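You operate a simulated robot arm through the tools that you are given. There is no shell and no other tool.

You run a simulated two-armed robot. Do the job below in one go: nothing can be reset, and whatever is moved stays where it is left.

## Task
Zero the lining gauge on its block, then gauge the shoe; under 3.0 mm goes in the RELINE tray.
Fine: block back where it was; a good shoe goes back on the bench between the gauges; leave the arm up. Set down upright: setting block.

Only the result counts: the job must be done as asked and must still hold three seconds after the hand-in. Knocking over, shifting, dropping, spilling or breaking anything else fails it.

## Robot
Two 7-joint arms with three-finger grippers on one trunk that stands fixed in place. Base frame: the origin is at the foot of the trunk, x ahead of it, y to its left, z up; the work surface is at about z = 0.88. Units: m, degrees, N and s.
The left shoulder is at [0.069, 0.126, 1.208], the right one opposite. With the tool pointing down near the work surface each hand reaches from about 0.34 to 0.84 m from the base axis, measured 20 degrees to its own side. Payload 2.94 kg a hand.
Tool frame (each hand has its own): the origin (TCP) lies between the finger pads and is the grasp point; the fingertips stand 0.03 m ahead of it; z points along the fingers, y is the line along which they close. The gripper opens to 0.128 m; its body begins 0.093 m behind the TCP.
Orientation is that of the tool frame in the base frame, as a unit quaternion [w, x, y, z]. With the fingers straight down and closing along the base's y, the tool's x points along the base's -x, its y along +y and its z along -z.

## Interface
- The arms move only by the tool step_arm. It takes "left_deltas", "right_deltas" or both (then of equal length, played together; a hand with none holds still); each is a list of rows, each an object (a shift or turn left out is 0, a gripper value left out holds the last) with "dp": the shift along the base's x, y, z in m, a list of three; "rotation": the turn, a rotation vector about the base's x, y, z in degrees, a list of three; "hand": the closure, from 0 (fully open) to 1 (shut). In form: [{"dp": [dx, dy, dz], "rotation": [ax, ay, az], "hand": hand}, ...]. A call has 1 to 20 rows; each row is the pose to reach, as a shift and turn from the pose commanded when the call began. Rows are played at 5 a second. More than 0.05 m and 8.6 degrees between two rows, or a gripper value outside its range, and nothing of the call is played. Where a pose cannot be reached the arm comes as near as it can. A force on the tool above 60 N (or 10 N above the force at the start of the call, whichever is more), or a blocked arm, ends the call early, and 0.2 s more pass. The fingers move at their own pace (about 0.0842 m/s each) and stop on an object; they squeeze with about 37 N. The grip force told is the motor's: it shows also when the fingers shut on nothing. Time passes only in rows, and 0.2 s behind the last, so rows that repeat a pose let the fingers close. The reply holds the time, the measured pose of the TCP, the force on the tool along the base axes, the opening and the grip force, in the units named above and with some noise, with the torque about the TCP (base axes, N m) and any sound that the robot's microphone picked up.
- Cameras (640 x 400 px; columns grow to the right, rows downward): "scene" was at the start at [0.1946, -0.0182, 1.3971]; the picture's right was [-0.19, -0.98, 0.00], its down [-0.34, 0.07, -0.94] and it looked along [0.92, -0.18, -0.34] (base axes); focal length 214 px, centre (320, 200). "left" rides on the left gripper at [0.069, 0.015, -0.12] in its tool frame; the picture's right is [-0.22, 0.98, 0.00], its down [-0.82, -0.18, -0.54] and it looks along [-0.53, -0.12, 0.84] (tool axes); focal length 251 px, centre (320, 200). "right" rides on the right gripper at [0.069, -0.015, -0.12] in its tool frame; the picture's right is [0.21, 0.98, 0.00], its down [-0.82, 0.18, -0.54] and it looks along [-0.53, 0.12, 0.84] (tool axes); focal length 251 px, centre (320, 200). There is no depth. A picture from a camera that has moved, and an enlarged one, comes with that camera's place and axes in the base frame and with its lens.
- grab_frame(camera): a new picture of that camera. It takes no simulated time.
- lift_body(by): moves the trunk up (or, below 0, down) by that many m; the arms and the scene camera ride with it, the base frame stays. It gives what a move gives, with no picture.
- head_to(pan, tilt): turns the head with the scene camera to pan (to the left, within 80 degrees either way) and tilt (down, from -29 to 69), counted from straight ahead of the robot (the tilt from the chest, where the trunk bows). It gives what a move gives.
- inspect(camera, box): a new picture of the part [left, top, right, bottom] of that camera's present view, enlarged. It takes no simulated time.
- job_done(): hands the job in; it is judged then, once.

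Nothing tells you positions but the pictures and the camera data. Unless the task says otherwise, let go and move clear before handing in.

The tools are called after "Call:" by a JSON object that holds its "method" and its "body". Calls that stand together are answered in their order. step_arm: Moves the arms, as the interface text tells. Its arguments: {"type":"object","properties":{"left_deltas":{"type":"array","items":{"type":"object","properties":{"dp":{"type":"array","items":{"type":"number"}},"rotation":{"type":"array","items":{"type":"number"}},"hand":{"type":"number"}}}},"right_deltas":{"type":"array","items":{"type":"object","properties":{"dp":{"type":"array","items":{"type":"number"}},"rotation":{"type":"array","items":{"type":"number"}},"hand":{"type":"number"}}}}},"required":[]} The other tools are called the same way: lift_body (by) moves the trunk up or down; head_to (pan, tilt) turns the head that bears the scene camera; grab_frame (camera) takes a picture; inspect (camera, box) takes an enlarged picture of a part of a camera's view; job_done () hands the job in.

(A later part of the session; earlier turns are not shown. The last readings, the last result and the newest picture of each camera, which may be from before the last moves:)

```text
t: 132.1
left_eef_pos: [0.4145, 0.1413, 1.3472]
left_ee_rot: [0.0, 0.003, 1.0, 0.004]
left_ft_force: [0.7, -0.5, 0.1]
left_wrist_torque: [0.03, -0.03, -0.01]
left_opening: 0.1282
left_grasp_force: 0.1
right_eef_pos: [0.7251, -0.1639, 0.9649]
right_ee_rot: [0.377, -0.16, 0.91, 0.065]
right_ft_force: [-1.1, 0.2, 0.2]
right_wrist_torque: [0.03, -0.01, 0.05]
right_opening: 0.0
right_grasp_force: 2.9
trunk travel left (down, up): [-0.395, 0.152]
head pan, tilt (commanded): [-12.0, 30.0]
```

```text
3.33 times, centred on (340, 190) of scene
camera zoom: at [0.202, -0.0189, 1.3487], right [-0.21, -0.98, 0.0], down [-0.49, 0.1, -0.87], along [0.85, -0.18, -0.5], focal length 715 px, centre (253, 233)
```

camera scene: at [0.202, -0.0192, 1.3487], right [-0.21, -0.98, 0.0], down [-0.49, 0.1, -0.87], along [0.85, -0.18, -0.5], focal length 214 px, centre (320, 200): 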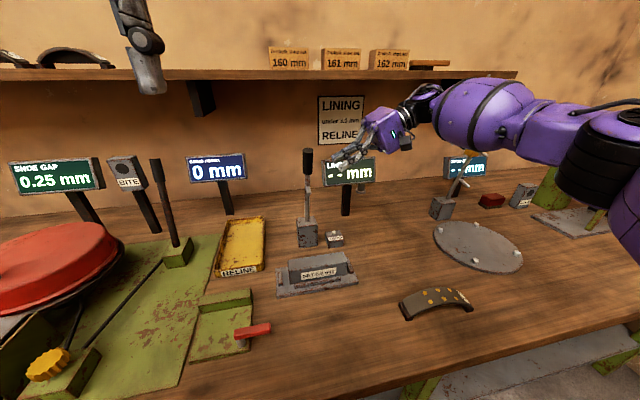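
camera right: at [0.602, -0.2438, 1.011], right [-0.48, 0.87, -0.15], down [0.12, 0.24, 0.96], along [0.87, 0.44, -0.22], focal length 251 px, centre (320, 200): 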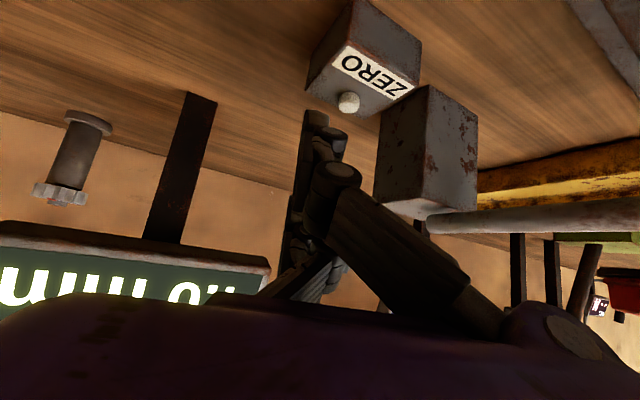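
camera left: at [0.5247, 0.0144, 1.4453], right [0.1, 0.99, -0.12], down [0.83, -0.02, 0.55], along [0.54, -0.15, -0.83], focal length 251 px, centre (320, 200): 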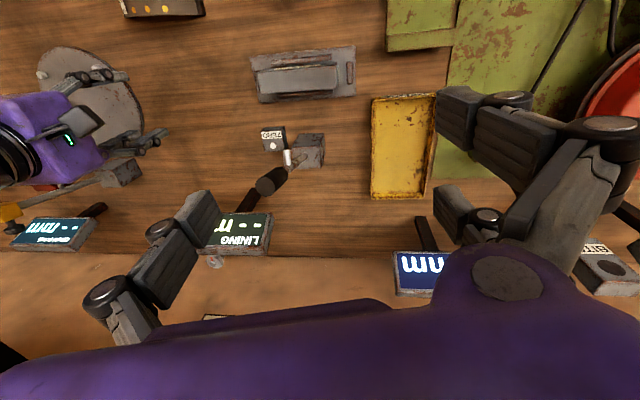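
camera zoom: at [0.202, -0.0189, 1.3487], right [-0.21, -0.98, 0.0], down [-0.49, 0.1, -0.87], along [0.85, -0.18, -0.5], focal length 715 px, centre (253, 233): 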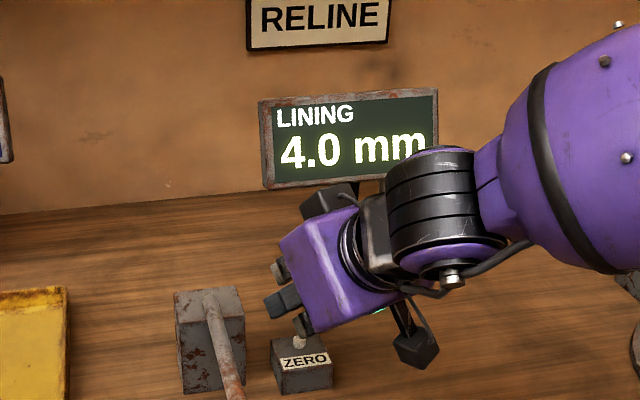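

Fingertip touching the button, display still 4.0. I'll press further in 2 mm steps.

Call:
{"method": "step_arm", "body": {"right_deltas": [{"dp": [0.0, 0.0, -0.002]}, {"dp": [0.0, 0.0, -0.004]}, {"dp": [0.0, 0.0, -0.005]}]}}

Call:
{"method": "inspect", "body": {"camera": "scene", "box": [290, 130, 390, 250]}}

```text
t: 132.9
left_eef_pos: [0.4151, 0.1388, 1.3471]
left_ee_rot: [0.0, 0.003, 1.0, 0.003]
left_ft_force: [-0.2, -0.4, 0.1]
left_wrist_torque: [0.02, 0.0, 0.0]
left_opening: 0.1279
left_grasp_force: 0.1
right_eef_pos: [0.724, -0.1624, 0.9613]
right_ee_rot: [0.377, -0.16, 0.91, 0.065]
right_ft_force: [0.5, 0.0, 0.3]
right_wrist_torque: [0.05, -0.03, -0.03]
right_opening: 0.0
right_grasp_force: 3.0
trunk travel left (down, up): [-0.395, 0.152]
head pan, tilt (commanded): [-12.0, 30.0]
```

```text
3.33 times, centred on (340, 190) of scene
camera zoom: at [0.202, -0.0189, 1.3487], right [-0.21, -0.98, 0.0], down [-0.49, 0.1, -0.87], along [0.85, -0.18, -0.5], focal length 715 px, centre (253, 233)
```

zoom: 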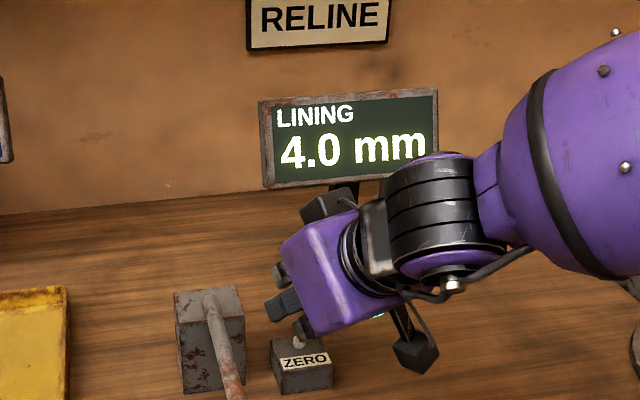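

Call:
{"method": "inspect", "body": {"camera": "right", "box": [260, 60, 420, 200]}}

Call:
{"method": "inspect", "body": {"camera": "scene", "box": [310, 195, 360, 245]}}

```text
2.86 times, centred on (340, 130) of right
camera zoom: at [0.6041, -0.2218, 0.9963], right [-0.48, 0.87, -0.15], down [0.12, 0.24, 0.96], along [0.87, 0.44, -0.22], focal length 718 px, centre (263, 400)
```

zoom: 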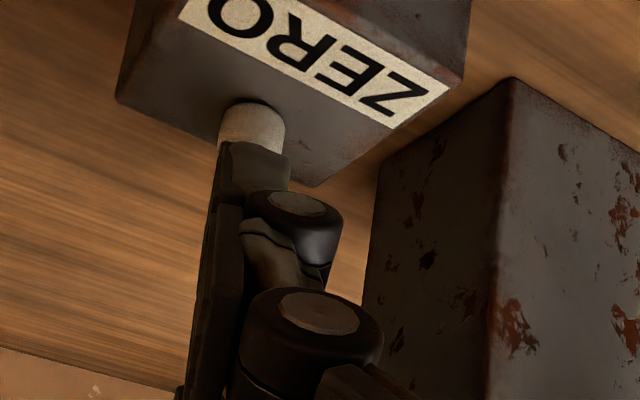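

```text
8.00 times, centred on (335, 220) of scene
camera zoom: at [0.202, -0.0189, 1.3487], right [-0.21, -0.98, 0.0], down [-0.49, 0.1, -0.87], along [0.85, -0.18, -0.5], focal length 1716 px, centre (200, 40)
```

zoom: 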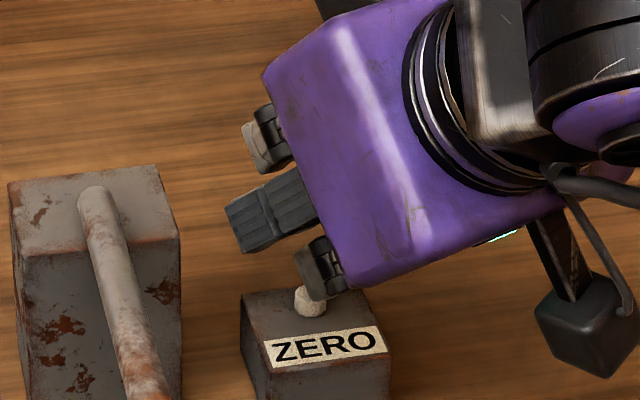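

Triangulating both views: the fingertip's lowest point is at (0.716, -0.177, 0.921) and the button's top centre at (0.722, -0.174, 0.9205). I'll shift 5 mm forward and 2 mm left, then press.

Call:
{"method": "step_arm", "body": {"right_deltas": [{"dp": [0.0, 0.0, 0.003]}, {"dp": [0.005, 0.002, 0.003]}, {"dp": [0.005, 0.002, 0.0]}, {"dp": [0.005, 0.002, -0.002]}, {"dp": [0.005, 0.002, -0.003]}]}}

Call:
{"method": "inspect", "body": {"camera": "scene", "box": [290, 130, 390, 250]}}

```text
t: 134.1
left_eef_pos: [0.4156, 0.1392, 1.3462]
left_ee_rot: [0.0, 0.003, 1.0, 0.004]
left_ft_force: [0.6, -0.5, -0.3]
left_wrist_torque: [0.0, 0.0, 0.0]
left_opening: 0.1281
left_grasp_force: 0.0
right_eef_pos: [0.7302, -0.1605, 0.9579]
right_ee_rot: [0.377, -0.16, 0.91, 0.066]
right_ft_force: [0.1, 0.1, -0.1]
right_wrist_torque: [0.02, -0.02, 0.03]
right_opening: 0.0001
right_grasp_force: 2.8
trunk travel left (down, up): [-0.395, 0.152]
head pan, tilt (commanded): [-12.0, 30.0]
```

```text
3.33 times, centred on (340, 190) of scene
camera zoom: at [0.202, -0.0189, 1.3487], right [-0.21, -0.98, 0.0], down [-0.49, 0.1, -0.87], along [0.85, -0.18, -0.5], focal length 715 px, centre (253, 233)
```

zoom: 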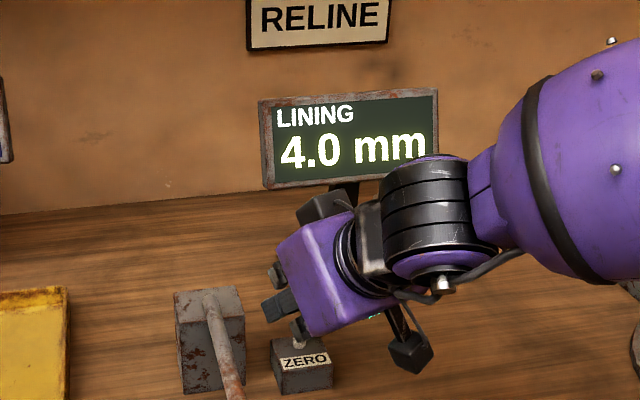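

Call:
{"method": "step_arm", "body": {"right_deltas": [{"dp": [0.0, 0.0, -0.0015]}, {"dp": [0.0, 0.0, -0.003]}, {"dp": [0.0, 0.0, -0.004]}]}}

Call:
{"method": "inspect", "body": {"camera": "scene", "box": [290, 130, 390, 250]}}

Call:
{"method": "inspect", "body": {"camera": "right", "box": [260, 60, 420, 200]}}

Call:
{"method": "inspect", "body": {"camera": "scene", "box": [310, 195, 360, 245]}}

```text
t: 134.9
left_eef_pos: [0.4151, 0.14, 1.3463]
left_ee_rot: [0.0, 0.003, 1.0, 0.003]
left_ft_force: [-0.2, 0.1, 0.2]
left_wrist_torque: [0.01, 0.0, 0.01]
left_opening: 0.1277
left_grasp_force: 0.1
right_eef_pos: [0.7296, -0.1611, 0.954]
right_ee_rot: [0.377, -0.16, 0.91, 0.065]
right_ft_force: [0.1, -0.3, 1.8]
right_wrist_torque: [-0.02, 0.03, -0.01]
right_opening: 0.0
right_grasp_force: 2.6
trunk travel left (down, up): [-0.395, 0.152]
head pan, tilt (commanded): [-12.0, 30.0]
heard: click
```

```text
3.33 times, centred on (340, 190) of scene
camera zoom: at [0.2018, -0.0188, 1.3488], right [-0.21, -0.98, 0.0], down [-0.49, 0.1, -0.87], along [0.85, -0.18, -0.5], focal length 715 px, centre (253, 233)
```

zoom: 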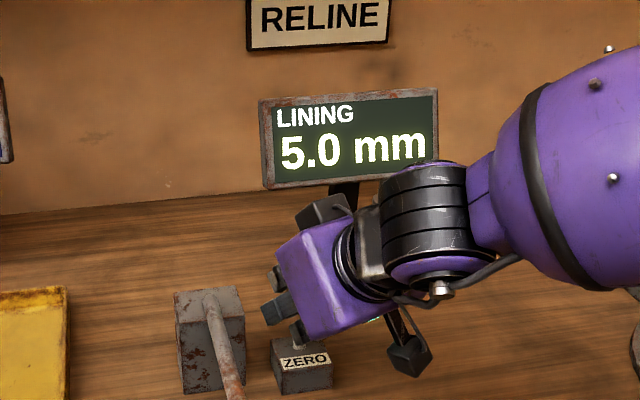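

```text
2.86 times, centred on (340, 130) of right
camera zoom: at [0.6093, -0.2196, 0.9886], right [-0.48, 0.87, -0.15], down [0.12, 0.24, 0.96], along [0.87, 0.44, -0.22], focal length 718 px, centre (263, 400)
```

zoom: 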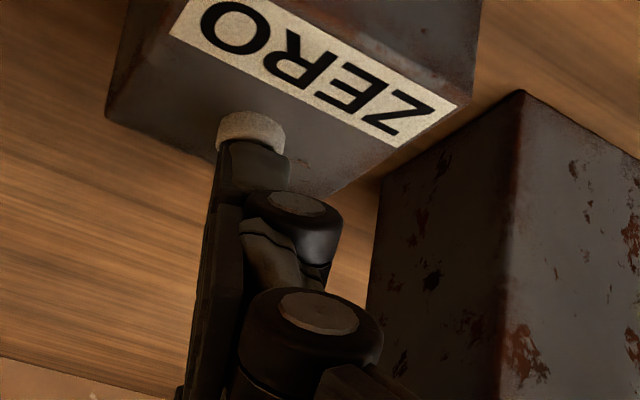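

```text
8.00 times, centred on (335, 220) of scene
camera zoom: at [0.2018, -0.0188, 1.3488], right [-0.21, -0.98, 0.0], down [-0.49, 0.1, -0.87], along [0.85, -0.18, -0.5], focal length 1716 px, centre (200, 40)
```

zoom: 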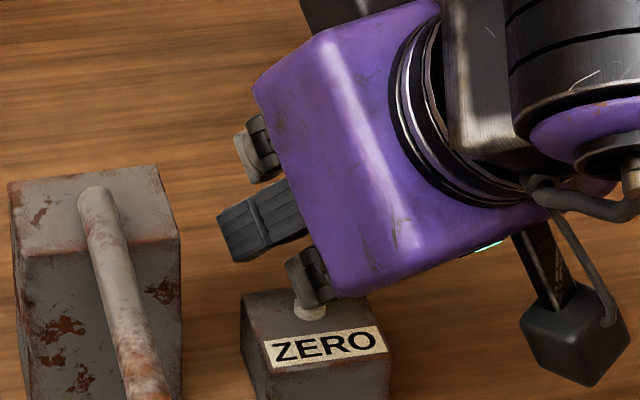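

A click, and the display now reads 5.0 mm: the gauge is zeroed on its block. Next I'll lift the finger off, back away, and turn the hand to point left and down again so I can raise the lever from underneath.

Call:
{"method": "step_arm", "body": {"right_deltas": [{"dp": [0, 0, 0.02]}, {"dp": [-0.01, -0.01, 0.05]}, {"dp": [-0.03, -0.04, 0.07]}, {"dp": [-0.05, -0.07, 0.09]}, {"dp": [-0.08, -0.1, 0.1]}, {"dp": [-0.1, -0.12, 0.11]}, {"dp": [-0.1, -0.12, 0.11]}]}}

Call:
{"method": "step_arm", "body": {"right_deltas": [{"dp": [-0.01, 0, 0], "rotation": [5.4, 5.51, 0.68]}, {"dp": [-0.02, 0, 0], "rotation": [10.8, 11.0, 1.36]}, {"dp": [-0.03, 0, 0], "rotation": [16.2, 16.5, 2.03]}, {"dp": [-0.04, 0, 0], "rotation": [21.6, 22.0, 2.7]}, {"dp": [-0.05, 0, 0], "rotation": [27.0, 27.6, 3.4]}, {"dp": [-0.06, 0, 0], "rotation": [32.4, 33.1, 4.07]}, {"dp": [-0.07, 0, 0], "rotation": [37.8, 38.6, 4.75]}, {"dp": [-0.08, 0, 0], "rotation": [43.2, 44.1, 5.4]}, {"dp": [-0.08, 0, 0], "rotation": [48.6, 49.6, 6.1]}, {"dp": [-0.08, 0, 0], "rotation": [48.6, 49.6, 6.1]}]}}

Call:
{"method": "grab_frame", "body": {"camera": "scene"}}

Call:
{"method": "grab_frame", "body": {"camera": "right"}}

```text
t: 136.5
left_eef_pos: [0.4148, 0.1407, 1.3456]
left_ee_rot: [-0.001, 0.003, 1.0, 0.003]
left_ft_force: [0.4, 0.6, -0.4]
left_wrist_torque: [-0.01, 0.02, 0.02]
left_opening: 0.1281
left_grasp_force: 0.0
right_eef_pos: [0.6306, -0.2819, 1.0619]
right_ee_rot: [0.376, -0.161, 0.91, 0.066]
right_ft_force: [-0.1, -0.5, -0.1]
right_wrist_torque: [0.03, 0.0, 0.0]
right_opening: 0.0
right_grasp_force: 3.3
trunk travel left (down, up): [-0.395, 0.152]
head pan, tilt (commanded): [-12.0, 30.0]
```

```text
t: 138.7
left_eef_pos: [0.4147, 0.1391, 1.3463]
left_ee_rot: [0.001, 0.003, 1.0, 0.004]
left_ft_force: [0.9, 0.3, 0.0]
left_wrist_torque: [0.03, 0.02, -0.01]
left_opening: 0.1281
left_grasp_force: 0.1
right_eef_pos: [0.5408, -0.2327, 1.1282]
right_ee_rot: [-0.007, 0.015, 0.874, 0.486]
right_ft_force: [0.3, -0.1, 0.7]
right_wrist_torque: [0.03, 0.02, -0.04]
right_opening: 0.0002
right_grasp_force: 3.3
right hand out of reach, approached as far as the arm can: row 3, 4, 5, 6, 7, 8, 9, 10
trunk travel left (down, up): [-0.395, 0.152]
head pan, tilt (commanded): [-12.0, 30.0]
```

```text
taken
camera scene: at [0.2016, -0.019, 1.3488], right [-0.21, -0.98, 0.0], down [-0.49, 0.1, -0.87], along [0.85, -0.18, -0.5], focal length 214 px, centre (320, 200)
```

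scene: 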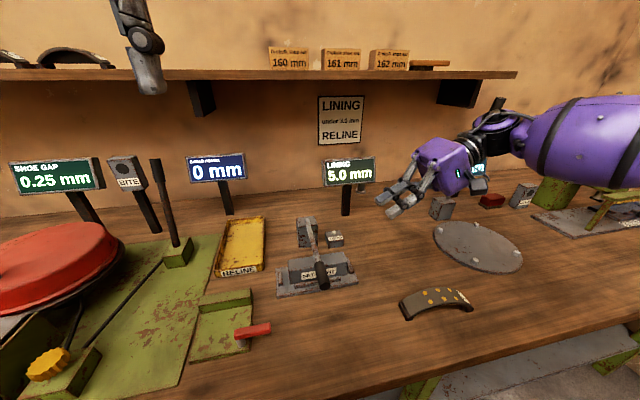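

```text
taken
camera right: at [0.4729, -0.3397, 1.1804], right [-0.18, 0.52, 0.84], down [0.83, -0.38, 0.42], along [0.53, 0.77, -0.36], focal length 251 px, centre (320, 200)
```

right: 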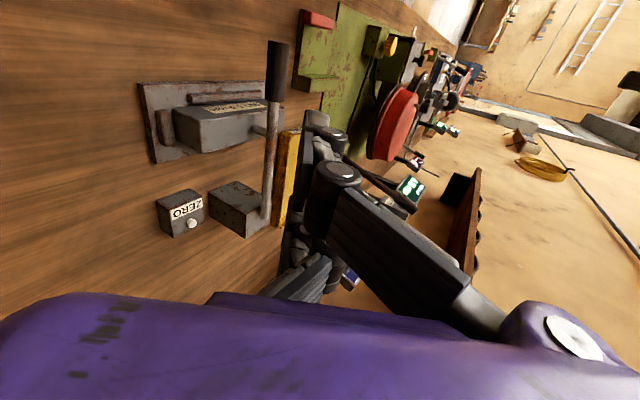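

The gauge stays at 5.0. With the fingers pointing left, this low close-in pose is again limited, so I'll lower the trunk 10 cm and continue.

Call:
{"method": "lift_body", "body": {"by": -0.1}}

Call:
{"method": "step_arm", "body": {"right_deltas": [{"dp": [-0.01, 0.0, 0.0], "rotation": [2.0, -0.2, -1.8]}, {"dp": [-0.02, 0.0, -0.01], "rotation": [2.0, -0.2, -1.8]}, {"dp": [-0.035, 0.0, -0.03], "rotation": [2.0, -0.2, -1.8]}, {"dp": [-0.05, 0.0, -0.06], "rotation": [2.0, -0.2, -1.8]}, {"dp": [-0.054, 0.0, -0.08], "rotation": [2.0, -0.2, -1.8]}, {"dp": [-0.054, 0.0, -0.08], "rotation": [2.0, -0.2, -1.8]}]}}

Call:
{"method": "grab_frame", "body": {"camera": "scene"}}

Call:
{"method": "grab_frame", "body": {"camera": "right"}}

```text
t: 140.0
left_eef_pos: [0.4141, 0.1411, 1.2471]
left_ee_rot: [0.0, 0.003, 1.0, 0.002]
left_ft_force: [-0.4, 0.0, 0.5]
left_wrist_torque: [0.01, 0.0, 0.02]
left_opening: 0.1282
left_grasp_force: 0.1
right_eef_pos: [0.5521, -0.2323, 0.9882]
right_ee_rot: [-0.048, 0.037, 0.873, 0.485]
right_ft_force: [0.0, -0.1, 1.4]
right_wrist_torque: [-0.01, -0.03, 0.0]
right_opening: 0.0001
right_grasp_force: 3.0
trunk travel left (down, up): [-0.295, 0.252]
head pan, tilt (commanded): [-12.0, 30.0]
```

```text
t: 141.4
left_eef_pos: [0.4151, 0.1403, 1.2456]
left_ee_rot: [0.0, 0.004, 1.0, 0.004]
left_ft_force: [0.0, 0.1, -1.1]
left_wrist_torque: [0.0, 0.07, -0.03]
left_opening: 0.1277
left_grasp_force: 0.1
right_eef_pos: [0.4998, -0.2206, 0.9587]
right_ee_rot: [-0.03, 0.063, 0.879, 0.472]
right_ft_force: [0.4, 0.2, -1.0]
right_wrist_torque: [-0.02, -0.02, 0.05]
right_opening: 0.0
right_grasp_force: 3.2
right hand out of reach, approached as far as the arm can: row 1, 2, 3, 4, 5
trunk travel left (down, up): [-0.295, 0.252]
head pan, tilt (commanded): [-12.0, 30.0]
```

```text
taken
camera scene: at [0.2269, -0.0187, 1.2495], right [-0.21, -0.98, 0.0], down [-0.49, 0.1, -0.87], along [0.85, -0.18, -0.5], focal length 214 px, centre (320, 200)
```

scene: 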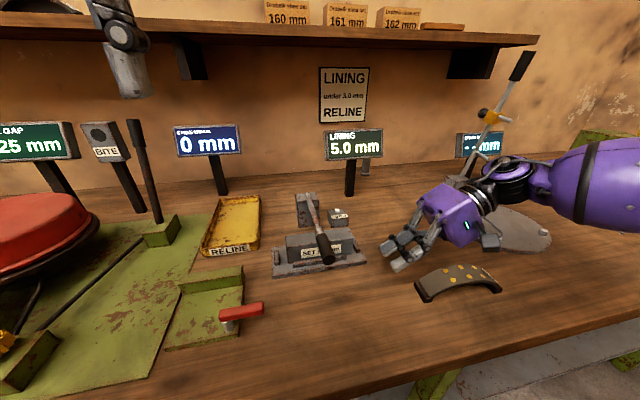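

```text
taken
camera right: at [0.4288, -0.3208, 1.0188], right [-0.08, 0.55, 0.83], down [0.84, -0.42, 0.35], along [0.54, 0.72, -0.43], focal length 251 px, centre (320, 200)
```

right: 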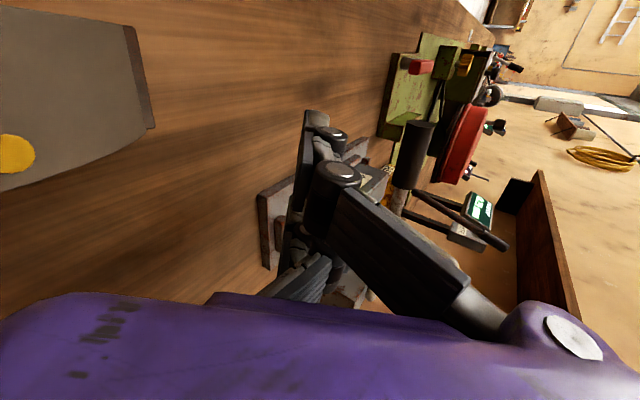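

The lever can be lifted more easily by reaching under its rod between the block and the post, where a short upward move brings it almost upright. That needs a lower shoulder, so I'll raise the right hand to a safe height first, then lower the trunk another 8 cm.

Call:
{"method": "step_arm", "body": {"right_deltas": [{"dp": [0.01, -0.01, 0.03], "rotation": [0.9, -1.6, 1.1]}, {"dp": [0.03, -0.02, 0.06], "rotation": [1.8, -3.3, 2.2]}, {"dp": [0.055, -0.03, 0.09], "rotation": [2.7, -5.0, 3.3]}, {"dp": [0.08, -0.04, 0.115], "rotation": [3.5, -6.6, 4.5]}, {"dp": [0.11, -0.05, 0.13], "rotation": [3.5, -6.6, 4.5]}, {"dp": [0.13, -0.05, 0.14], "rotation": [3.5, -6.6, 4.5]}, {"dp": [0.13, -0.05, 0.14], "rotation": [3.5, -6.6, 4.5]}]}}

Call:
{"method": "lift_body", "body": {"by": -0.08}}

Call:
{"method": "grab_frame", "body": {"camera": "scene"}}

Call:
{"method": "grab_frame", "body": {"camera": "right"}}

```text
t: 143.0
left_eef_pos: [0.4151, 0.1393, 1.2464]
left_ee_rot: [-0.001, 0.004, 1.0, 0.004]
left_ft_force: [0.7, 0.1, -0.2]
left_wrist_torque: [-0.01, 0.02, 0.02]
left_opening: 0.1281
left_grasp_force: 0.0
right_eef_pos: [0.6264, -0.2608, 1.087]
right_ee_rot: [-0.014, -0.013, 0.851, 0.525]
right_ft_force: [-0.6, -0.7, -0.2]
right_wrist_torque: [-0.03, -0.01, 0.02]
right_opening: 0.0001
right_grasp_force: 3.1
right hand out of reach, approached as far as the arm can: row 1, 2, 3, 4, 5, 6, 7
trunk travel left (down, up): [-0.295, 0.252]
head pan, tilt (commanded): [-12.0, 30.0]
```

```text
t: 144.2
left_eef_pos: [0.4316, 0.1407, 1.1518]
left_ee_rot: [-0.02, 0.003, 1.0, 0.002]
left_ft_force: [-0.2, 0.1, 0.1]
left_wrist_torque: [0.06, -0.02, 0.01]
left_opening: 0.1281
left_grasp_force: 0.0
right_eef_pos: [0.6271, -0.2603, 1.0075]
right_ee_rot: [-0.011, -0.014, 0.85, 0.527]
right_ft_force: [-1.1, 0.5, 0.2]
right_wrist_torque: [-0.03, -0.02, -0.01]
right_opening: 0.0
right_grasp_force: 3.1
trunk travel left (down, up): [-0.215, 0.332]
head pan, tilt (commanded): [-12.0, 30.0]
```

```text
taken
camera scene: at [0.25, -0.0188, 1.1668], right [-0.21, -0.98, 0.0], down [-0.49, 0.1, -0.87], along [0.85, -0.18, -0.5], focal length 214 px, centre (320, 200)
```

scene: 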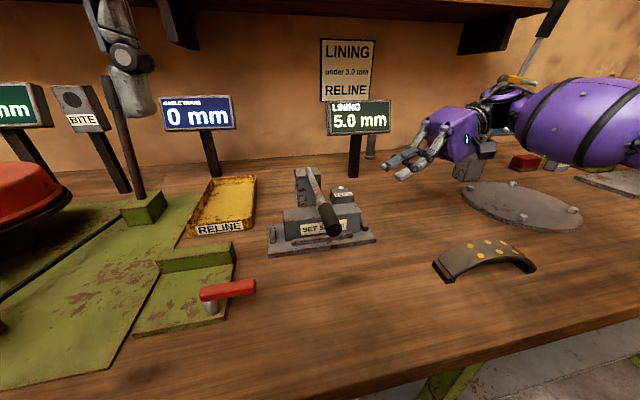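

```text
taken
camera right: at [0.5616, -0.3755, 1.0478], right [-0.23, 0.43, 0.88], down [0.84, -0.37, 0.4], along [0.5, 0.82, -0.27], focal length 251 px, centre (320, 200)
```

right: 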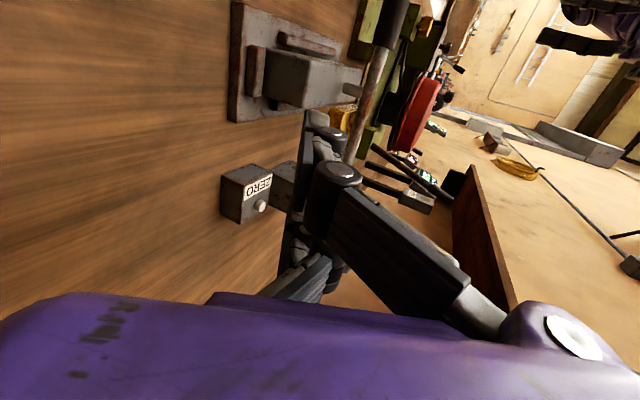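

The lever still reads 5.0. From here I can slide the closed fingers left under the rod, between the block and the post. I'll move to the pre-approach line and advance half way.

Call:
{"method": "step_arm", "body": {"right_deltas": [{"dp": [0.015, 0.005, 0.005]}, {"dp": [0.033, 0.012, 0.01]}, {"dp": [0.033, 0.03, 0.002]}, {"dp": [0.033, 0.06, -0.012]}, {"dp": [0.033, 0.09, -0.026]}, {"dp": [0.033, 0.09, -0.026]}]}}

Call:
{"method": "grab_frame", "body": {"camera": "right"}}

Call:
{"method": "inspect", "body": {"camera": "scene", "box": [250, 130, 430, 270]}}

```text
t: 145.6
left_eef_pos: [0.4331, 0.1401, 1.1518]
left_ee_rot: [-0.021, 0.003, 1.0, 0.002]
left_ft_force: [0.4, -0.3, 0.8]
left_wrist_torque: [0.03, -0.03, 0.01]
left_opening: 0.1282
left_grasp_force: 0.0
right_eef_pos: [0.6582, -0.1694, 0.9799]
right_ee_rot: [-0.012, -0.014, 0.85, 0.526]
right_ft_force: [-0.9, 0.4, 0.5]
right_wrist_torque: [0.0, -0.01, -0.01]
right_opening: 0.0
right_grasp_force: 3.1
trunk travel left (down, up): [-0.215, 0.332]
head pan, tilt (commanded): [-12.0, 30.0]
```

```text
taken
camera right: at [0.5933, -0.2853, 1.0207], right [-0.23, 0.43, 0.88], down [0.84, -0.37, 0.4], along [0.5, 0.82, -0.27], focal length 251 px, centre (320, 200)
```

right: 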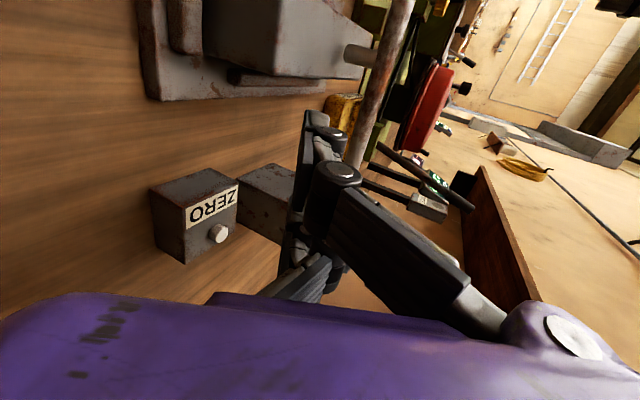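

```text
2.86 times, centred on (340, 200) of scene
camera zoom: at [0.2505, -0.019, 1.1666], right [-0.21, -0.98, 0.0], down [-0.49, 0.1, -0.87], along [0.85, -0.18, -0.5], focal length 613 px, centre (263, 200)
```

zoom: 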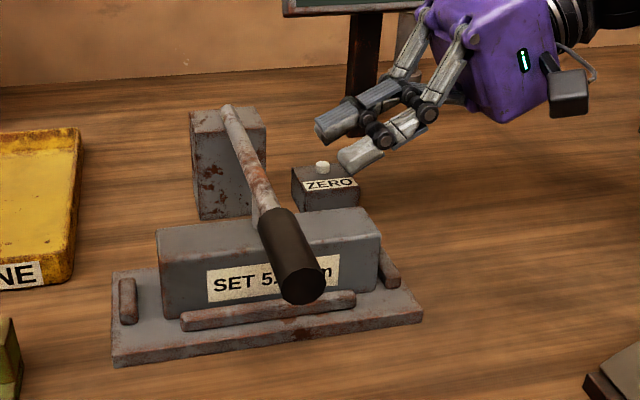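

The path under the rod is clear: rod underside about 0.970, block top about 0.935. I'll slide the fingertips under the rod now.

Call:
{"method": "step_arm", "body": {"right_deltas": [{"dp": [0.001, 0.02, -0.0095]}, {"dp": [0.002, 0.04, -0.019]}, {"dp": [0.002, 0.06, -0.028]}, {"dp": [0.002, 0.074, -0.034]}, {"dp": [0.002, 0.074, -0.034]}]}}

Call:
{"method": "grab_frame", "body": {"camera": "right"}}

Call:
{"method": "inspect", "body": {"camera": "scene", "box": [250, 130, 430, 270]}}

```text
t: 146.8
left_eef_pos: [0.4324, 0.1396, 1.1514]
left_ee_rot: [-0.021, 0.004, 1.0, 0.001]
left_ft_force: [-0.3, 0.1, 0.5]
left_wrist_torque: [-0.04, 0.02, 0.0]
left_opening: 0.1281
left_grasp_force: 0.1
right_eef_pos: [0.6604, -0.0959, 0.9471]
right_ee_rot: [-0.012, -0.014, 0.85, 0.527]
right_ft_force: [0.2, 0.0, -0.1]
right_wrist_torque: [0.02, 0.04, 0.03]
right_opening: 0.0001
right_grasp_force: 3.0
trunk travel left (down, up): [-0.215, 0.332]
head pan, tilt (commanded): [-12.0, 30.0]
```

```text
taken
camera right: at [0.5966, -0.212, 0.986], right [-0.23, 0.43, 0.88], down [0.84, -0.37, 0.4], along [0.5, 0.82, -0.27], focal length 251 px, centre (320, 200)
```

right: 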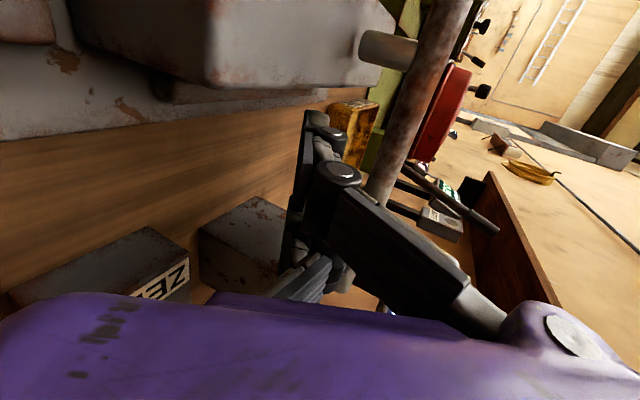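

```text
2.86 times, centred on (340, 200) of scene
camera zoom: at [0.2505, -0.019, 1.1666], right [-0.21, -0.98, 0.0], down [-0.49, 0.1, -0.87], along [0.85, -0.18, -0.5], focal length 613 px, centre (263, 200)
```

zoom: 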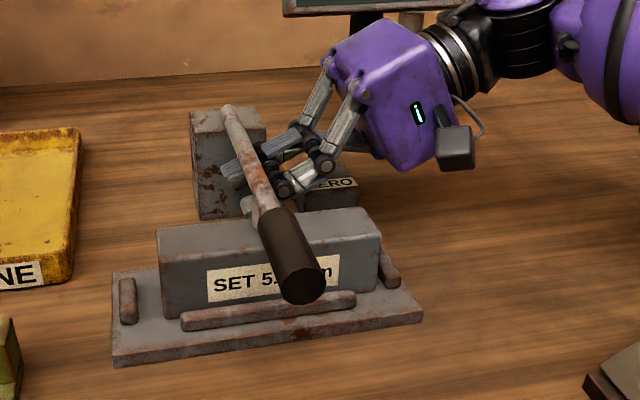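

The fingertips are under the rod. I'll raise the hand steadily, lifting the lever.

Call:
{"method": "step_arm", "body": {"right_deltas": [{"dp": [0, 0, 0.012]}, {"dp": [0, 0, 0.022]}, {"dp": [0, 0, 0.03]}, {"dp": [0, 0, 0.038]}, {"dp": [0, 0, 0.046]}, {"dp": [0, 0, 0.054]}, {"dp": [0, 0, 0.062]}, {"dp": [0, 0, 0.07]}, {"dp": [0, 0, 0.078]}, {"dp": [0, 0, 0.086]}, {"dp": [0, 0, 0.094]}, {"dp": [0, 0, 0.1]}, {"dp": [0, 0, 0.1]}]}}

Call:
{"method": "grab_frame", "body": {"camera": "scene"}}

Call:
{"method": "grab_frame", "body": {"camera": "right"}}

```text
t: 149.6
left_eef_pos: [0.4322, 0.1395, 1.1511]
left_ee_rot: [-0.021, 0.004, 1.0, 0.002]
left_ft_force: [-0.5, 0.6, 0.0]
left_wrist_torque: [0.02, 0.02, 0.01]
left_opening: 0.1279
left_grasp_force: 0.1
right_eef_pos: [0.6619, -0.0955, 1.0485]
right_ee_rot: [-0.011, -0.015, 0.849, 0.527]
right_ft_force: [-0.4, -2.0, -1.0]
right_wrist_torque: [-0.03, 0.05, -0.07]
right_opening: 0.006
right_grasp_force: 3.4
trunk travel left (down, up): [-0.215, 0.332]
head pan, tilt (commanded): [-12.0, 30.0]
```

```text
taken
camera scene: at [0.2505, -0.0191, 1.1666], right [-0.21, -0.98, 0.0], down [-0.49, 0.1, -0.87], along [0.85, -0.18, -0.5], focal length 214 px, centre (320, 200)
```

scene: 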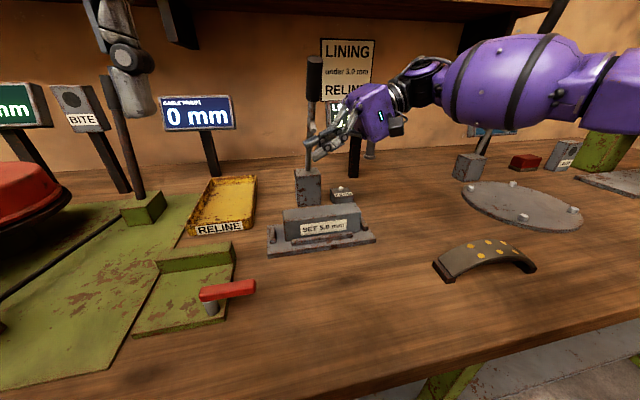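

```text
taken
camera right: at [0.5969, -0.2112, 1.0886], right [-0.23, 0.43, 0.88], down [0.84, -0.37, 0.4], along [0.5, 0.82, -0.27], focal length 251 px, centre (320, 200)
```

right: 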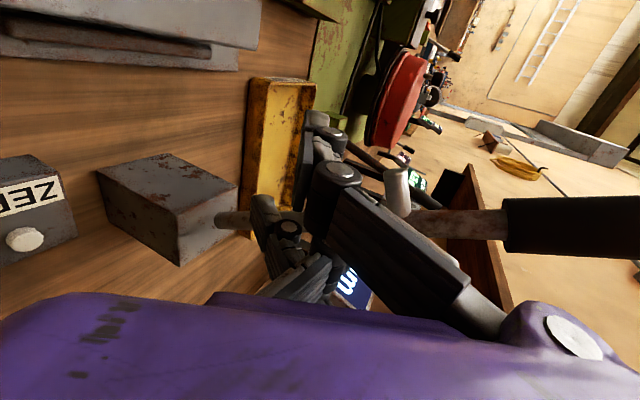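

The lever is nearly upright again. I'll zoom in to see its angle and how it sits against the fingers.

Call:
{"method": "inspect", "body": {"camera": "scene", "box": [270, 40, 400, 220]}}

Call:
{"method": "inspect", "body": {"camera": "right", "box": [180, 100, 520, 320]}}

```text
2.22 times, centred on (335, 130) of scene
camera zoom: at [0.2505, -0.0191, 1.1666], right [-0.21, -0.98, 0.0], down [-0.49, 0.1, -0.87], along [0.85, -0.18, -0.5], focal length 477 px, centre (287, 356)
```

zoom: 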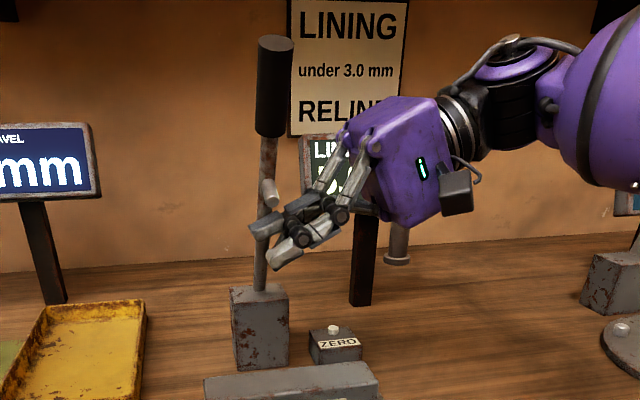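

```text
1.82 times, centred on (350, 210) of right
camera zoom: at [0.5969, -0.2112, 1.0886], right [-0.23, 0.43, 0.88], down [0.84, -0.37, 0.4], along [0.5, 0.82, -0.27], focal length 457 px, centre (266, 182)
```

zoom: 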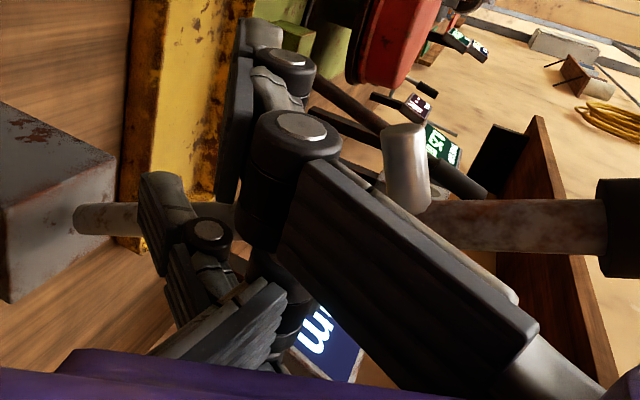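

The lever is at roughly 29° from vertical; I need about 15°. I'll continue up and slightly forward in small steps, watching the force.

Call:
{"method": "step_arm", "body": {"right_deltas": [{"dp": [0.003, 0, 0.008]}, {"dp": [0.006, 0, 0.016]}, {"dp": [0.009, 0, 0.024]}, {"dp": [0.012, 0, 0.03]}, {"dp": [0.012, 0, 0.03]}]}}

Call:
{"method": "inspect", "body": {"camera": "scene", "box": [270, 40, 400, 220]}}

Call:
{"method": "inspect", "body": {"camera": "right", "box": [180, 100, 520, 320]}}

```text
t: 150.8
left_eef_pos: [0.4336, 0.14, 1.1522]
left_ee_rot: [-0.021, 0.003, 1.0, 0.003]
left_ft_force: [0.2, 0.0, 0.7]
left_wrist_torque: [-0.02, 0.01, 0.02]
left_opening: 0.1279
left_grasp_force: 0.1
right_eef_pos: [0.6736, -0.0966, 1.0775]
right_ee_rot: [-0.012, -0.014, 0.85, 0.526]
right_ft_force: [0.0, -3.0, -5.7]
right_wrist_torque: [-0.08, 0.04, 0.03]
right_opening: 0.0063
right_grasp_force: 3.1
trunk travel left (down, up): [-0.215, 0.332]
head pan, tilt (commanded): [-12.0, 30.0]
```

```text
2.22 times, centred on (335, 130) of scene
camera zoom: at [0.2512, -0.0193, 1.1663], right [-0.21, -0.98, 0.0], down [-0.49, 0.1, -0.87], along [0.85, -0.18, -0.5], focal length 477 px, centre (287, 356)
```

zoom: 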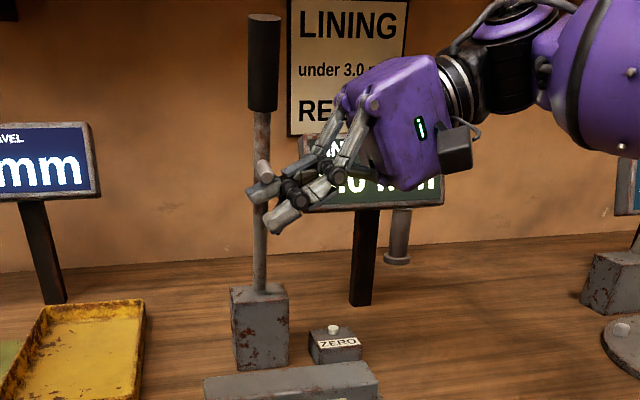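

```text
1.82 times, centred on (350, 210) of right
camera zoom: at [0.6096, -0.2115, 1.1168], right [-0.23, 0.43, 0.88], down [0.84, -0.37, 0.4], along [0.5, 0.82, -0.27], focal length 457 px, centre (266, 182)
```

zoom: 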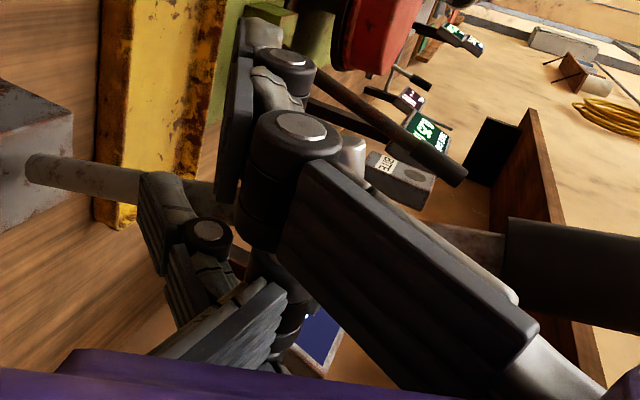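

The knob is almost back where it started (about 17°). A small forward push should finish it.

Call:
{"method": "step_arm", "body": {"right_deltas": [{"dp": [0.004, 0, 0.0]}, {"dp": [0.008, 0, 0.002]}, {"dp": [0.008, 0, 0.002]}]}}

Call:
{"method": "inspect", "body": {"camera": "scene", "box": [270, 40, 400, 220]}}

```text
t: 151.6
left_eef_pos: [0.4299, 0.1396, 1.1531]
left_ee_rot: [-0.019, 0.003, 1.0, 0.002]
left_ft_force: [0.0, 0.7, -0.8]
left_wrist_torque: [-0.01, 0.02, -0.04]
left_opening: 0.1282
left_grasp_force: 0.1
right_eef_pos: [0.677, -0.097, 1.0799]
right_ee_rot: [-0.015, -0.017, 0.85, 0.526]
right_ft_force: [-31.7, -4.5, -15.7]
right_wrist_torque: [0.09, -0.29, 0.15]
right_opening: 0.006
right_grasp_force: 5.9
trunk travel left (down, up): [-0.215, 0.332]
head pan, tilt (commanded): [-12.0, 30.0]
```

```text
2.22 times, centred on (335, 130) of scene
camera zoom: at [0.2476, -0.0198, 1.1672], right [-0.21, -0.98, 0.0], down [-0.49, 0.1, -0.87], along [0.85, -0.18, -0.5], focal length 477 px, centre (287, 356)
```

zoom: 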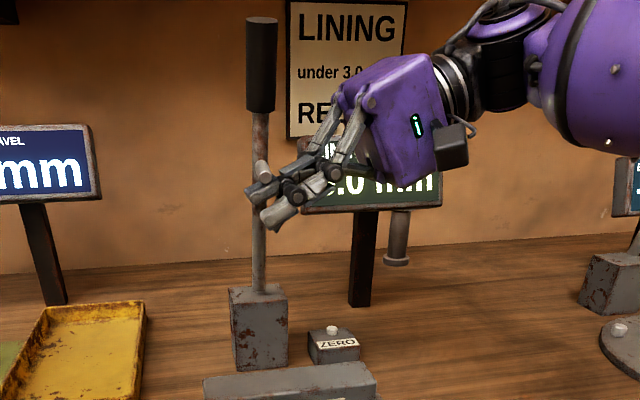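

The lever is hard against its upper stop, so it's fully up. I'll back off the pressure and withdraw the fingers to the right.

Call:
{"method": "step_arm", "body": {"right_deltas": [{"dp": [-0.008, 0, -0.004]}, {"dp": [-0.014, -0.005, -0.01]}, {"dp": [-0.016, -0.03, -0.012]}, {"dp": [-0.018, -0.06, -0.008]}, {"dp": [-0.02, -0.1, 0.0]}, {"dp": [-0.02, -0.14, 0.01]}, {"dp": [-0.02, -0.16, 0.02]}, {"dp": [-0.02, -0.16, 0.02]}]}}

Call:
{"method": "grab_frame", "body": {"camera": "scene"}}

Call:
{"method": "inspect", "body": {"camera": "scene", "box": [270, 40, 400, 220]}}

```text
t: 153.4
left_eef_pos: [0.4329, 0.1401, 1.1523]
left_ee_rot: [-0.021, 0.003, 1.0, 0.003]
left_ft_force: [0.1, 0.0, 0.7]
left_wrist_torque: [0.0, 0.02, 0.0]
left_opening: 0.128
left_grasp_force: 0.1
right_eef_pos: [0.6612, -0.2578, 1.0989]
right_ee_rot: [-0.012, -0.014, 0.85, 0.527]
right_ft_force: [0.1, -0.4, -0.1]
right_wrist_torque: [0.01, -0.03, 0.02]
right_opening: 0.0
right_grasp_force: 2.9
trunk travel left (down, up): [-0.215, 0.332]
head pan, tilt (commanded): [-12.0, 30.0]
```

```text
taken
camera scene: at [0.2507, -0.0189, 1.1665], right [-0.21, -0.98, 0.0], down [-0.49, 0.1, -0.87], along [0.85, -0.18, -0.5], focal length 214 px, centre (320, 200)
```

scene: 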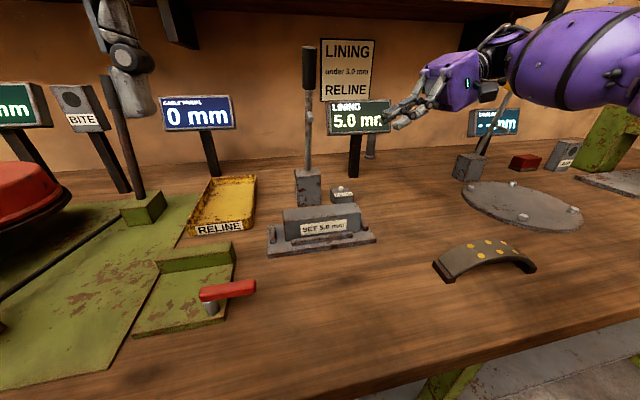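

```text
2.22 times, centred on (335, 130) of scene
camera zoom: at [0.2507, -0.0189, 1.1665], right [-0.21, -0.98, 0.0], down [-0.49, 0.1, -0.87], along [0.85, -0.18, -0.5], focal length 477 px, centre (287, 356)
```

zoom: 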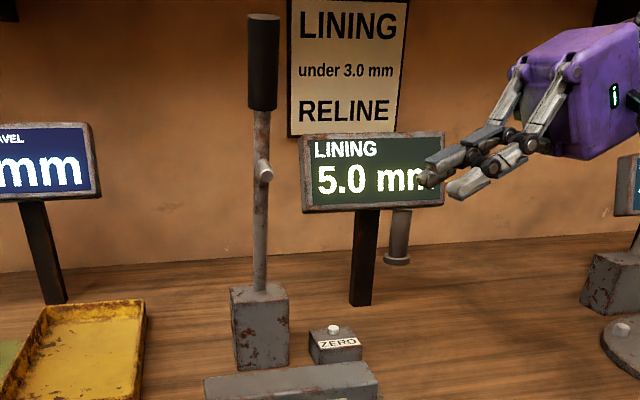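

The lever stays up. Now the block goes back. I'll return the trunk to the height that worked before and turn the hand back to pointing down with the -90° yaw, over clear bench.

Call:
{"method": "lift_body", "body": {"by": 0.09}}

Call:
{"method": "step_arm", "body": {"right_deltas": [{"dp": [-0.008, -0.005, -0.011], "rotation": [-8, 0, 0]}, {"dp": [-0.016, -0.01, -0.022], "rotation": [-16, 0, 0]}, {"dp": [-0.024, -0.015, -0.033], "rotation": [-24, 0, 0]}, {"dp": [-0.032, -0.02, -0.044], "rotation": [-32, 0, 0]}, {"dp": [-0.04, -0.025, -0.055], "rotation": [-40, 0, 0]}, {"dp": [-0.048, -0.03, -0.066], "rotation": [-48, 0, 0]}, {"dp": [-0.056, -0.035, -0.077], "rotation": [-56, 0, 0]}, {"dp": [-0.06, -0.04, -0.088], "rotation": [-63.6, 0, 0]}, {"dp": [-0.06, -0.04, -0.088], "rotation": [-63.6, 0, 0]}]}}

Call:
{"method": "grab_frame", "body": {"camera": "scene"}}

```text
t: 154.6
left_eef_pos: [0.4332, 0.1407, 1.2413]
left_ee_rot: [-0.021, 0.004, 1.0, 0.002]
left_ft_force: [0.3, 0.8, -1.0]
left_wrist_torque: [-0.02, -0.01, 0.01]
left_opening: 0.1281
left_grasp_force: 0.0
right_eef_pos: [0.662, -0.2571, 1.188]
right_ee_rot: [-0.011, -0.014, 0.85, 0.527]
right_ft_force: [0.1, -0.3, 0.0]
right_wrist_torque: [-0.01, 0.02, 0.01]
right_opening: 0.0001
right_grasp_force: 3.4
trunk travel left (down, up): [-0.305, 0.242]
head pan, tilt (commanded): [-12.0, 30.0]
```

```text
t: 156.6
left_eef_pos: [0.4337, 0.14, 1.2417]
left_ee_rot: [-0.021, 0.003, 1.0, 0.002]
left_ft_force: [-0.5, -0.3, -0.4]
left_wrist_torque: [0.01, 0.01, 0.0]
left_opening: 0.1281
left_grasp_force: 0.1
right_eef_pos: [0.6019, -0.2964, 1.1015]
right_ee_rot: [-0.017, -0.007, 1.0, -0.001]
right_ft_force: [0.8, 0.3, 0.3]
right_wrist_torque: [-0.01, -0.02, 0.0]
right_opening: 0.0
right_grasp_force: 3.2
trunk travel left (down, up): [-0.305, 0.242]
head pan, tilt (commanded): [-12.0, 30.0]
```

```text
taken
camera scene: at [0.2242, -0.0194, 1.2593], right [-0.21, -0.98, 0.0], down [-0.49, 0.1, -0.87], along [0.85, -0.18, -0.5], focal length 214 px, centre (320, 200)
```

scene: 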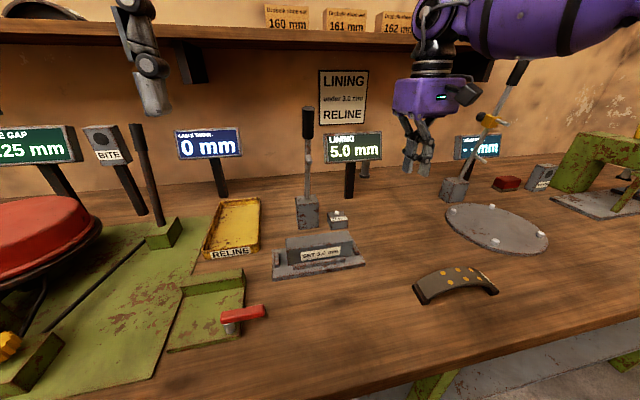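

Call:
{"method": "step_arm", "body": {"right_deltas": [{"dp": [0, 0.0, -0.002], "rotation": [-0.13, -0.15, -8.25], "hand": 0.35}, {"dp": [0, 0.0, -0.004], "rotation": [-0.26, -0.29, -16.5], "hand": 0.35}, {"dp": [0, 0.0, -0.006], "rotation": [-0.4, -0.44, -24.8], "hand": 0.35}, {"dp": [0, 0.0, -0.008], "rotation": [-0.53, -0.59, -33.0], "hand": 0.35}, {"dp": [0, 0.0, -0.01], "rotation": [-0.66, -0.74, -41.3], "hand": 0.35}, {"dp": [0, 0.0, -0.012], "rotation": [-0.79, -0.88, -49.5], "hand": 0.35}, {"dp": [0, 0.0, -0.014], "rotation": [-0.92, -1.03, -57.8], "hand": 0.35}, {"dp": [0, 0.0, -0.016], "rotation": [-1.05, -1.18, -66.0], "hand": 0.35}, {"dp": [0, 0.0, -0.018], "rotation": [-1.19, -1.33, -74.3], "hand": 0.35}, {"dp": [0, 0.0, -0.02], "rotation": [-1.32, -1.47, -82.5], "hand": 0.35}, {"dp": [0, 0.0, -0.02], "rotation": [-1.45, -1.62, -90.8], "hand": 0.35}, {"dp": [0, 0.0, -0.02], "rotation": [-1.45, -1.62, -90.8], "hand": 0.35}]}}

Call:
{"method": "step_arm", "body": {"right_deltas": [{"dp": [-0.005, 0.04, -0.01], "rotation": [2, 0, 0]}, {"dp": [-0.01, 0.075, -0.02], "rotation": [2, 0, 0]}, {"dp": [-0.01, 0.1, -0.04], "rotation": [2, 0, 0]}, {"dp": [-0.01, 0.12, -0.06], "rotation": [2, 0, 0]}, {"dp": [-0.01, 0.12, -0.08], "rotation": [2, 0, 0]}, {"dp": [-0.01, 0.12, -0.08], "rotation": [2, 0, 0]}]}}

Call:
{"method": "grab_frame", "body": {"camera": "right"}}

Call:
{"method": "inspect", "body": {"camera": "scene", "box": [250, 90, 400, 290]}}

```text
t: 159.2
left_eef_pos: [0.432, 0.1405, 1.241]
left_ee_rot: [-0.02, 0.003, 1.0, 0.001]
left_ft_force: [-0.4, 0.1, 0.1]
left_wrist_torque: [0.01, 0.01, -0.02]
left_opening: 0.1281
left_grasp_force: 0.1
right_eef_pos: [0.6015, -0.2964, 1.0811]
right_ee_rot: [0.0, 0.708, 0.706, 0.0]
right_ft_force: [-0.4, -0.6, 0.2]
right_wrist_torque: [0.01, 0.01, 0.03]
right_opening: 0.0836
right_grasp_force: 0.2
trunk travel left (down, up): [-0.305, 0.242]
head pan, tilt (commanded): [-12.0, 30.0]
```

```text
t: 160.6
left_eef_pos: [0.4325, 0.1413, 1.2414]
left_ee_rot: [-0.021, 0.003, 1.0, 0.001]
left_ft_force: [0.2, -0.6, 0.3]
left_wrist_torque: [0.02, -0.01, -0.01]
left_opening: 0.1281
left_grasp_force: 0.0
right_eef_pos: [0.5902, -0.1787, 1.0016]
right_ee_rot: [-0.011, 0.708, 0.706, 0.013]
right_ft_force: [0.4, 0.1, 0.0]
right_wrist_torque: [-0.04, -0.01, 0.01]
right_opening: 0.0835
right_grasp_force: 0.0
trunk travel left (down, up): [-0.305, 0.242]
head pan, tilt (commanded): [-12.0, 30.0]
```

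```text
taken
camera right: at [0.5744, -0.1112, 1.1235], right [0.98, 0.21, 0.01], down [0.18, -0.84, 0.51], along [0.12, -0.5, -0.86], focal length 251 px, centre (320, 200)
```

right: 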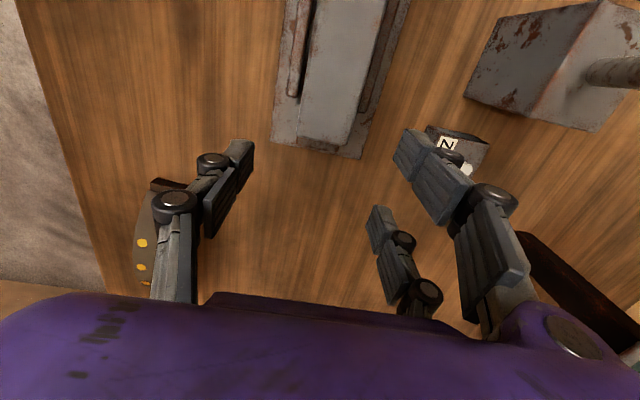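

```text
2.00 times, centred on (325, 190) of scene
camera zoom: at [0.2242, -0.0187, 1.2593], right [-0.21, -0.98, 0.0], down [-0.49, 0.1, -0.87], along [0.85, -0.18, -0.5], focal length 429 px, centre (310, 220)
```

zoom: 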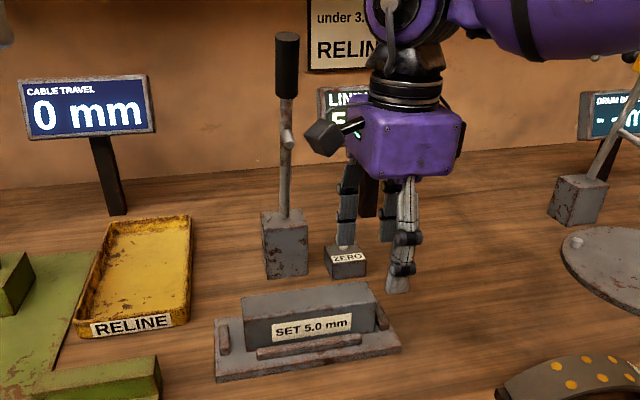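

The block is in view with its right end at y ≈ -0.172. I'll move over my grip point and lower slowly, watching for contact with the ribs.

Call:
{"method": "step_arm", "body": {"right_deltas": [{"dp": [0.001, 0.02, 0]}, {"dp": [0.002, 0.035, 0]}, {"dp": [0.002, 0.043, 0]}, {"dp": [0.002, 0.043, -0.02]}, {"dp": [0.002, 0.043, -0.04]}, {"dp": [0.002, 0.043, -0.055]}, {"dp": [0.002, 0.043, -0.064]}, {"dp": [0.002, 0.043, -0.064]}]}}

Call:
{"method": "grab_frame", "body": {"camera": "right"}}

Call:
{"method": "inspect", "body": {"camera": "scene", "box": [250, 90, 400, 290]}}

Call:
{"method": "inspect", "body": {"camera": "left", "box": [100, 100, 400, 340]}}

```text
t: 162.4
left_eef_pos: [0.4327, 0.1394, 1.2411]
left_ee_rot: [-0.021, 0.004, 1.0, 0.002]
left_ft_force: [0.2, -0.1, -1.0]
left_wrist_torque: [0.0, 0.0, 0.0]
left_opening: 0.1279
left_grasp_force: 0.1
right_eef_pos: [0.5944, -0.1326, 0.939]
right_ee_rot: [-0.012, 0.708, 0.706, 0.013]
right_ft_force: [0.6, 0.0, -0.2]
right_wrist_torque: [-0.04, -0.01, 0.01]
right_opening: 0.0831
right_grasp_force: 0.0
trunk travel left (down, up): [-0.305, 0.242]
head pan, tilt (commanded): [-12.0, 30.0]
```

```text
taken
camera right: at [0.5782, -0.0675, 1.0597], right [0.98, 0.21, 0.01], down [0.18, -0.84, 0.51], along [0.12, -0.5, -0.86], focal length 251 px, centre (320, 200)
```

right: 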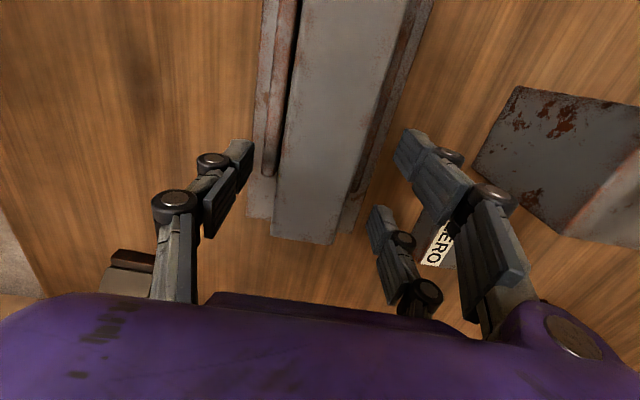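

```text
2.00 times, centred on (325, 190) of scene
camera zoom: at [0.2242, -0.0188, 1.2593], right [-0.21, -0.98, 0.0], down [-0.49, 0.1, -0.87], along [0.85, -0.18, -0.5], focal length 429 px, centre (310, 220)
```

zoom: 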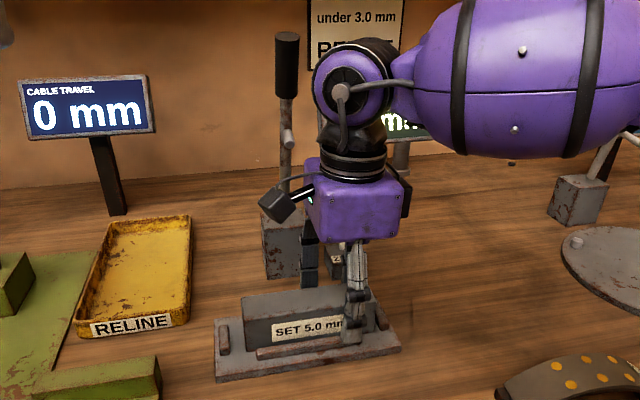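

```text
1.67 times, centred on (250, 220) of left
camera zoom: at [0.3687, 0.1546, 1.3636], right [0.22, 0.98, -0.01], down [0.84, -0.19, 0.51], along [0.49, -0.12, -0.86], focal length 419 px, centre (437, 167)
```

zoom: 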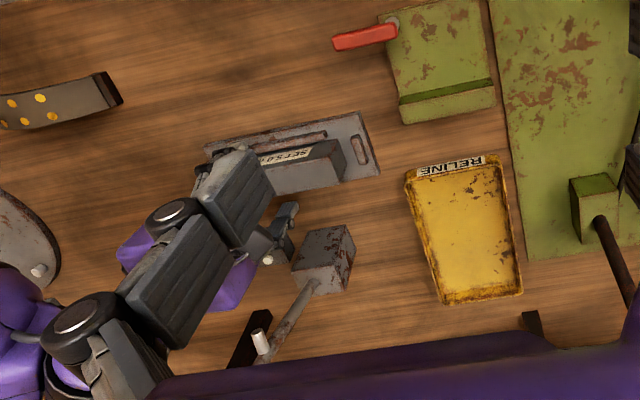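

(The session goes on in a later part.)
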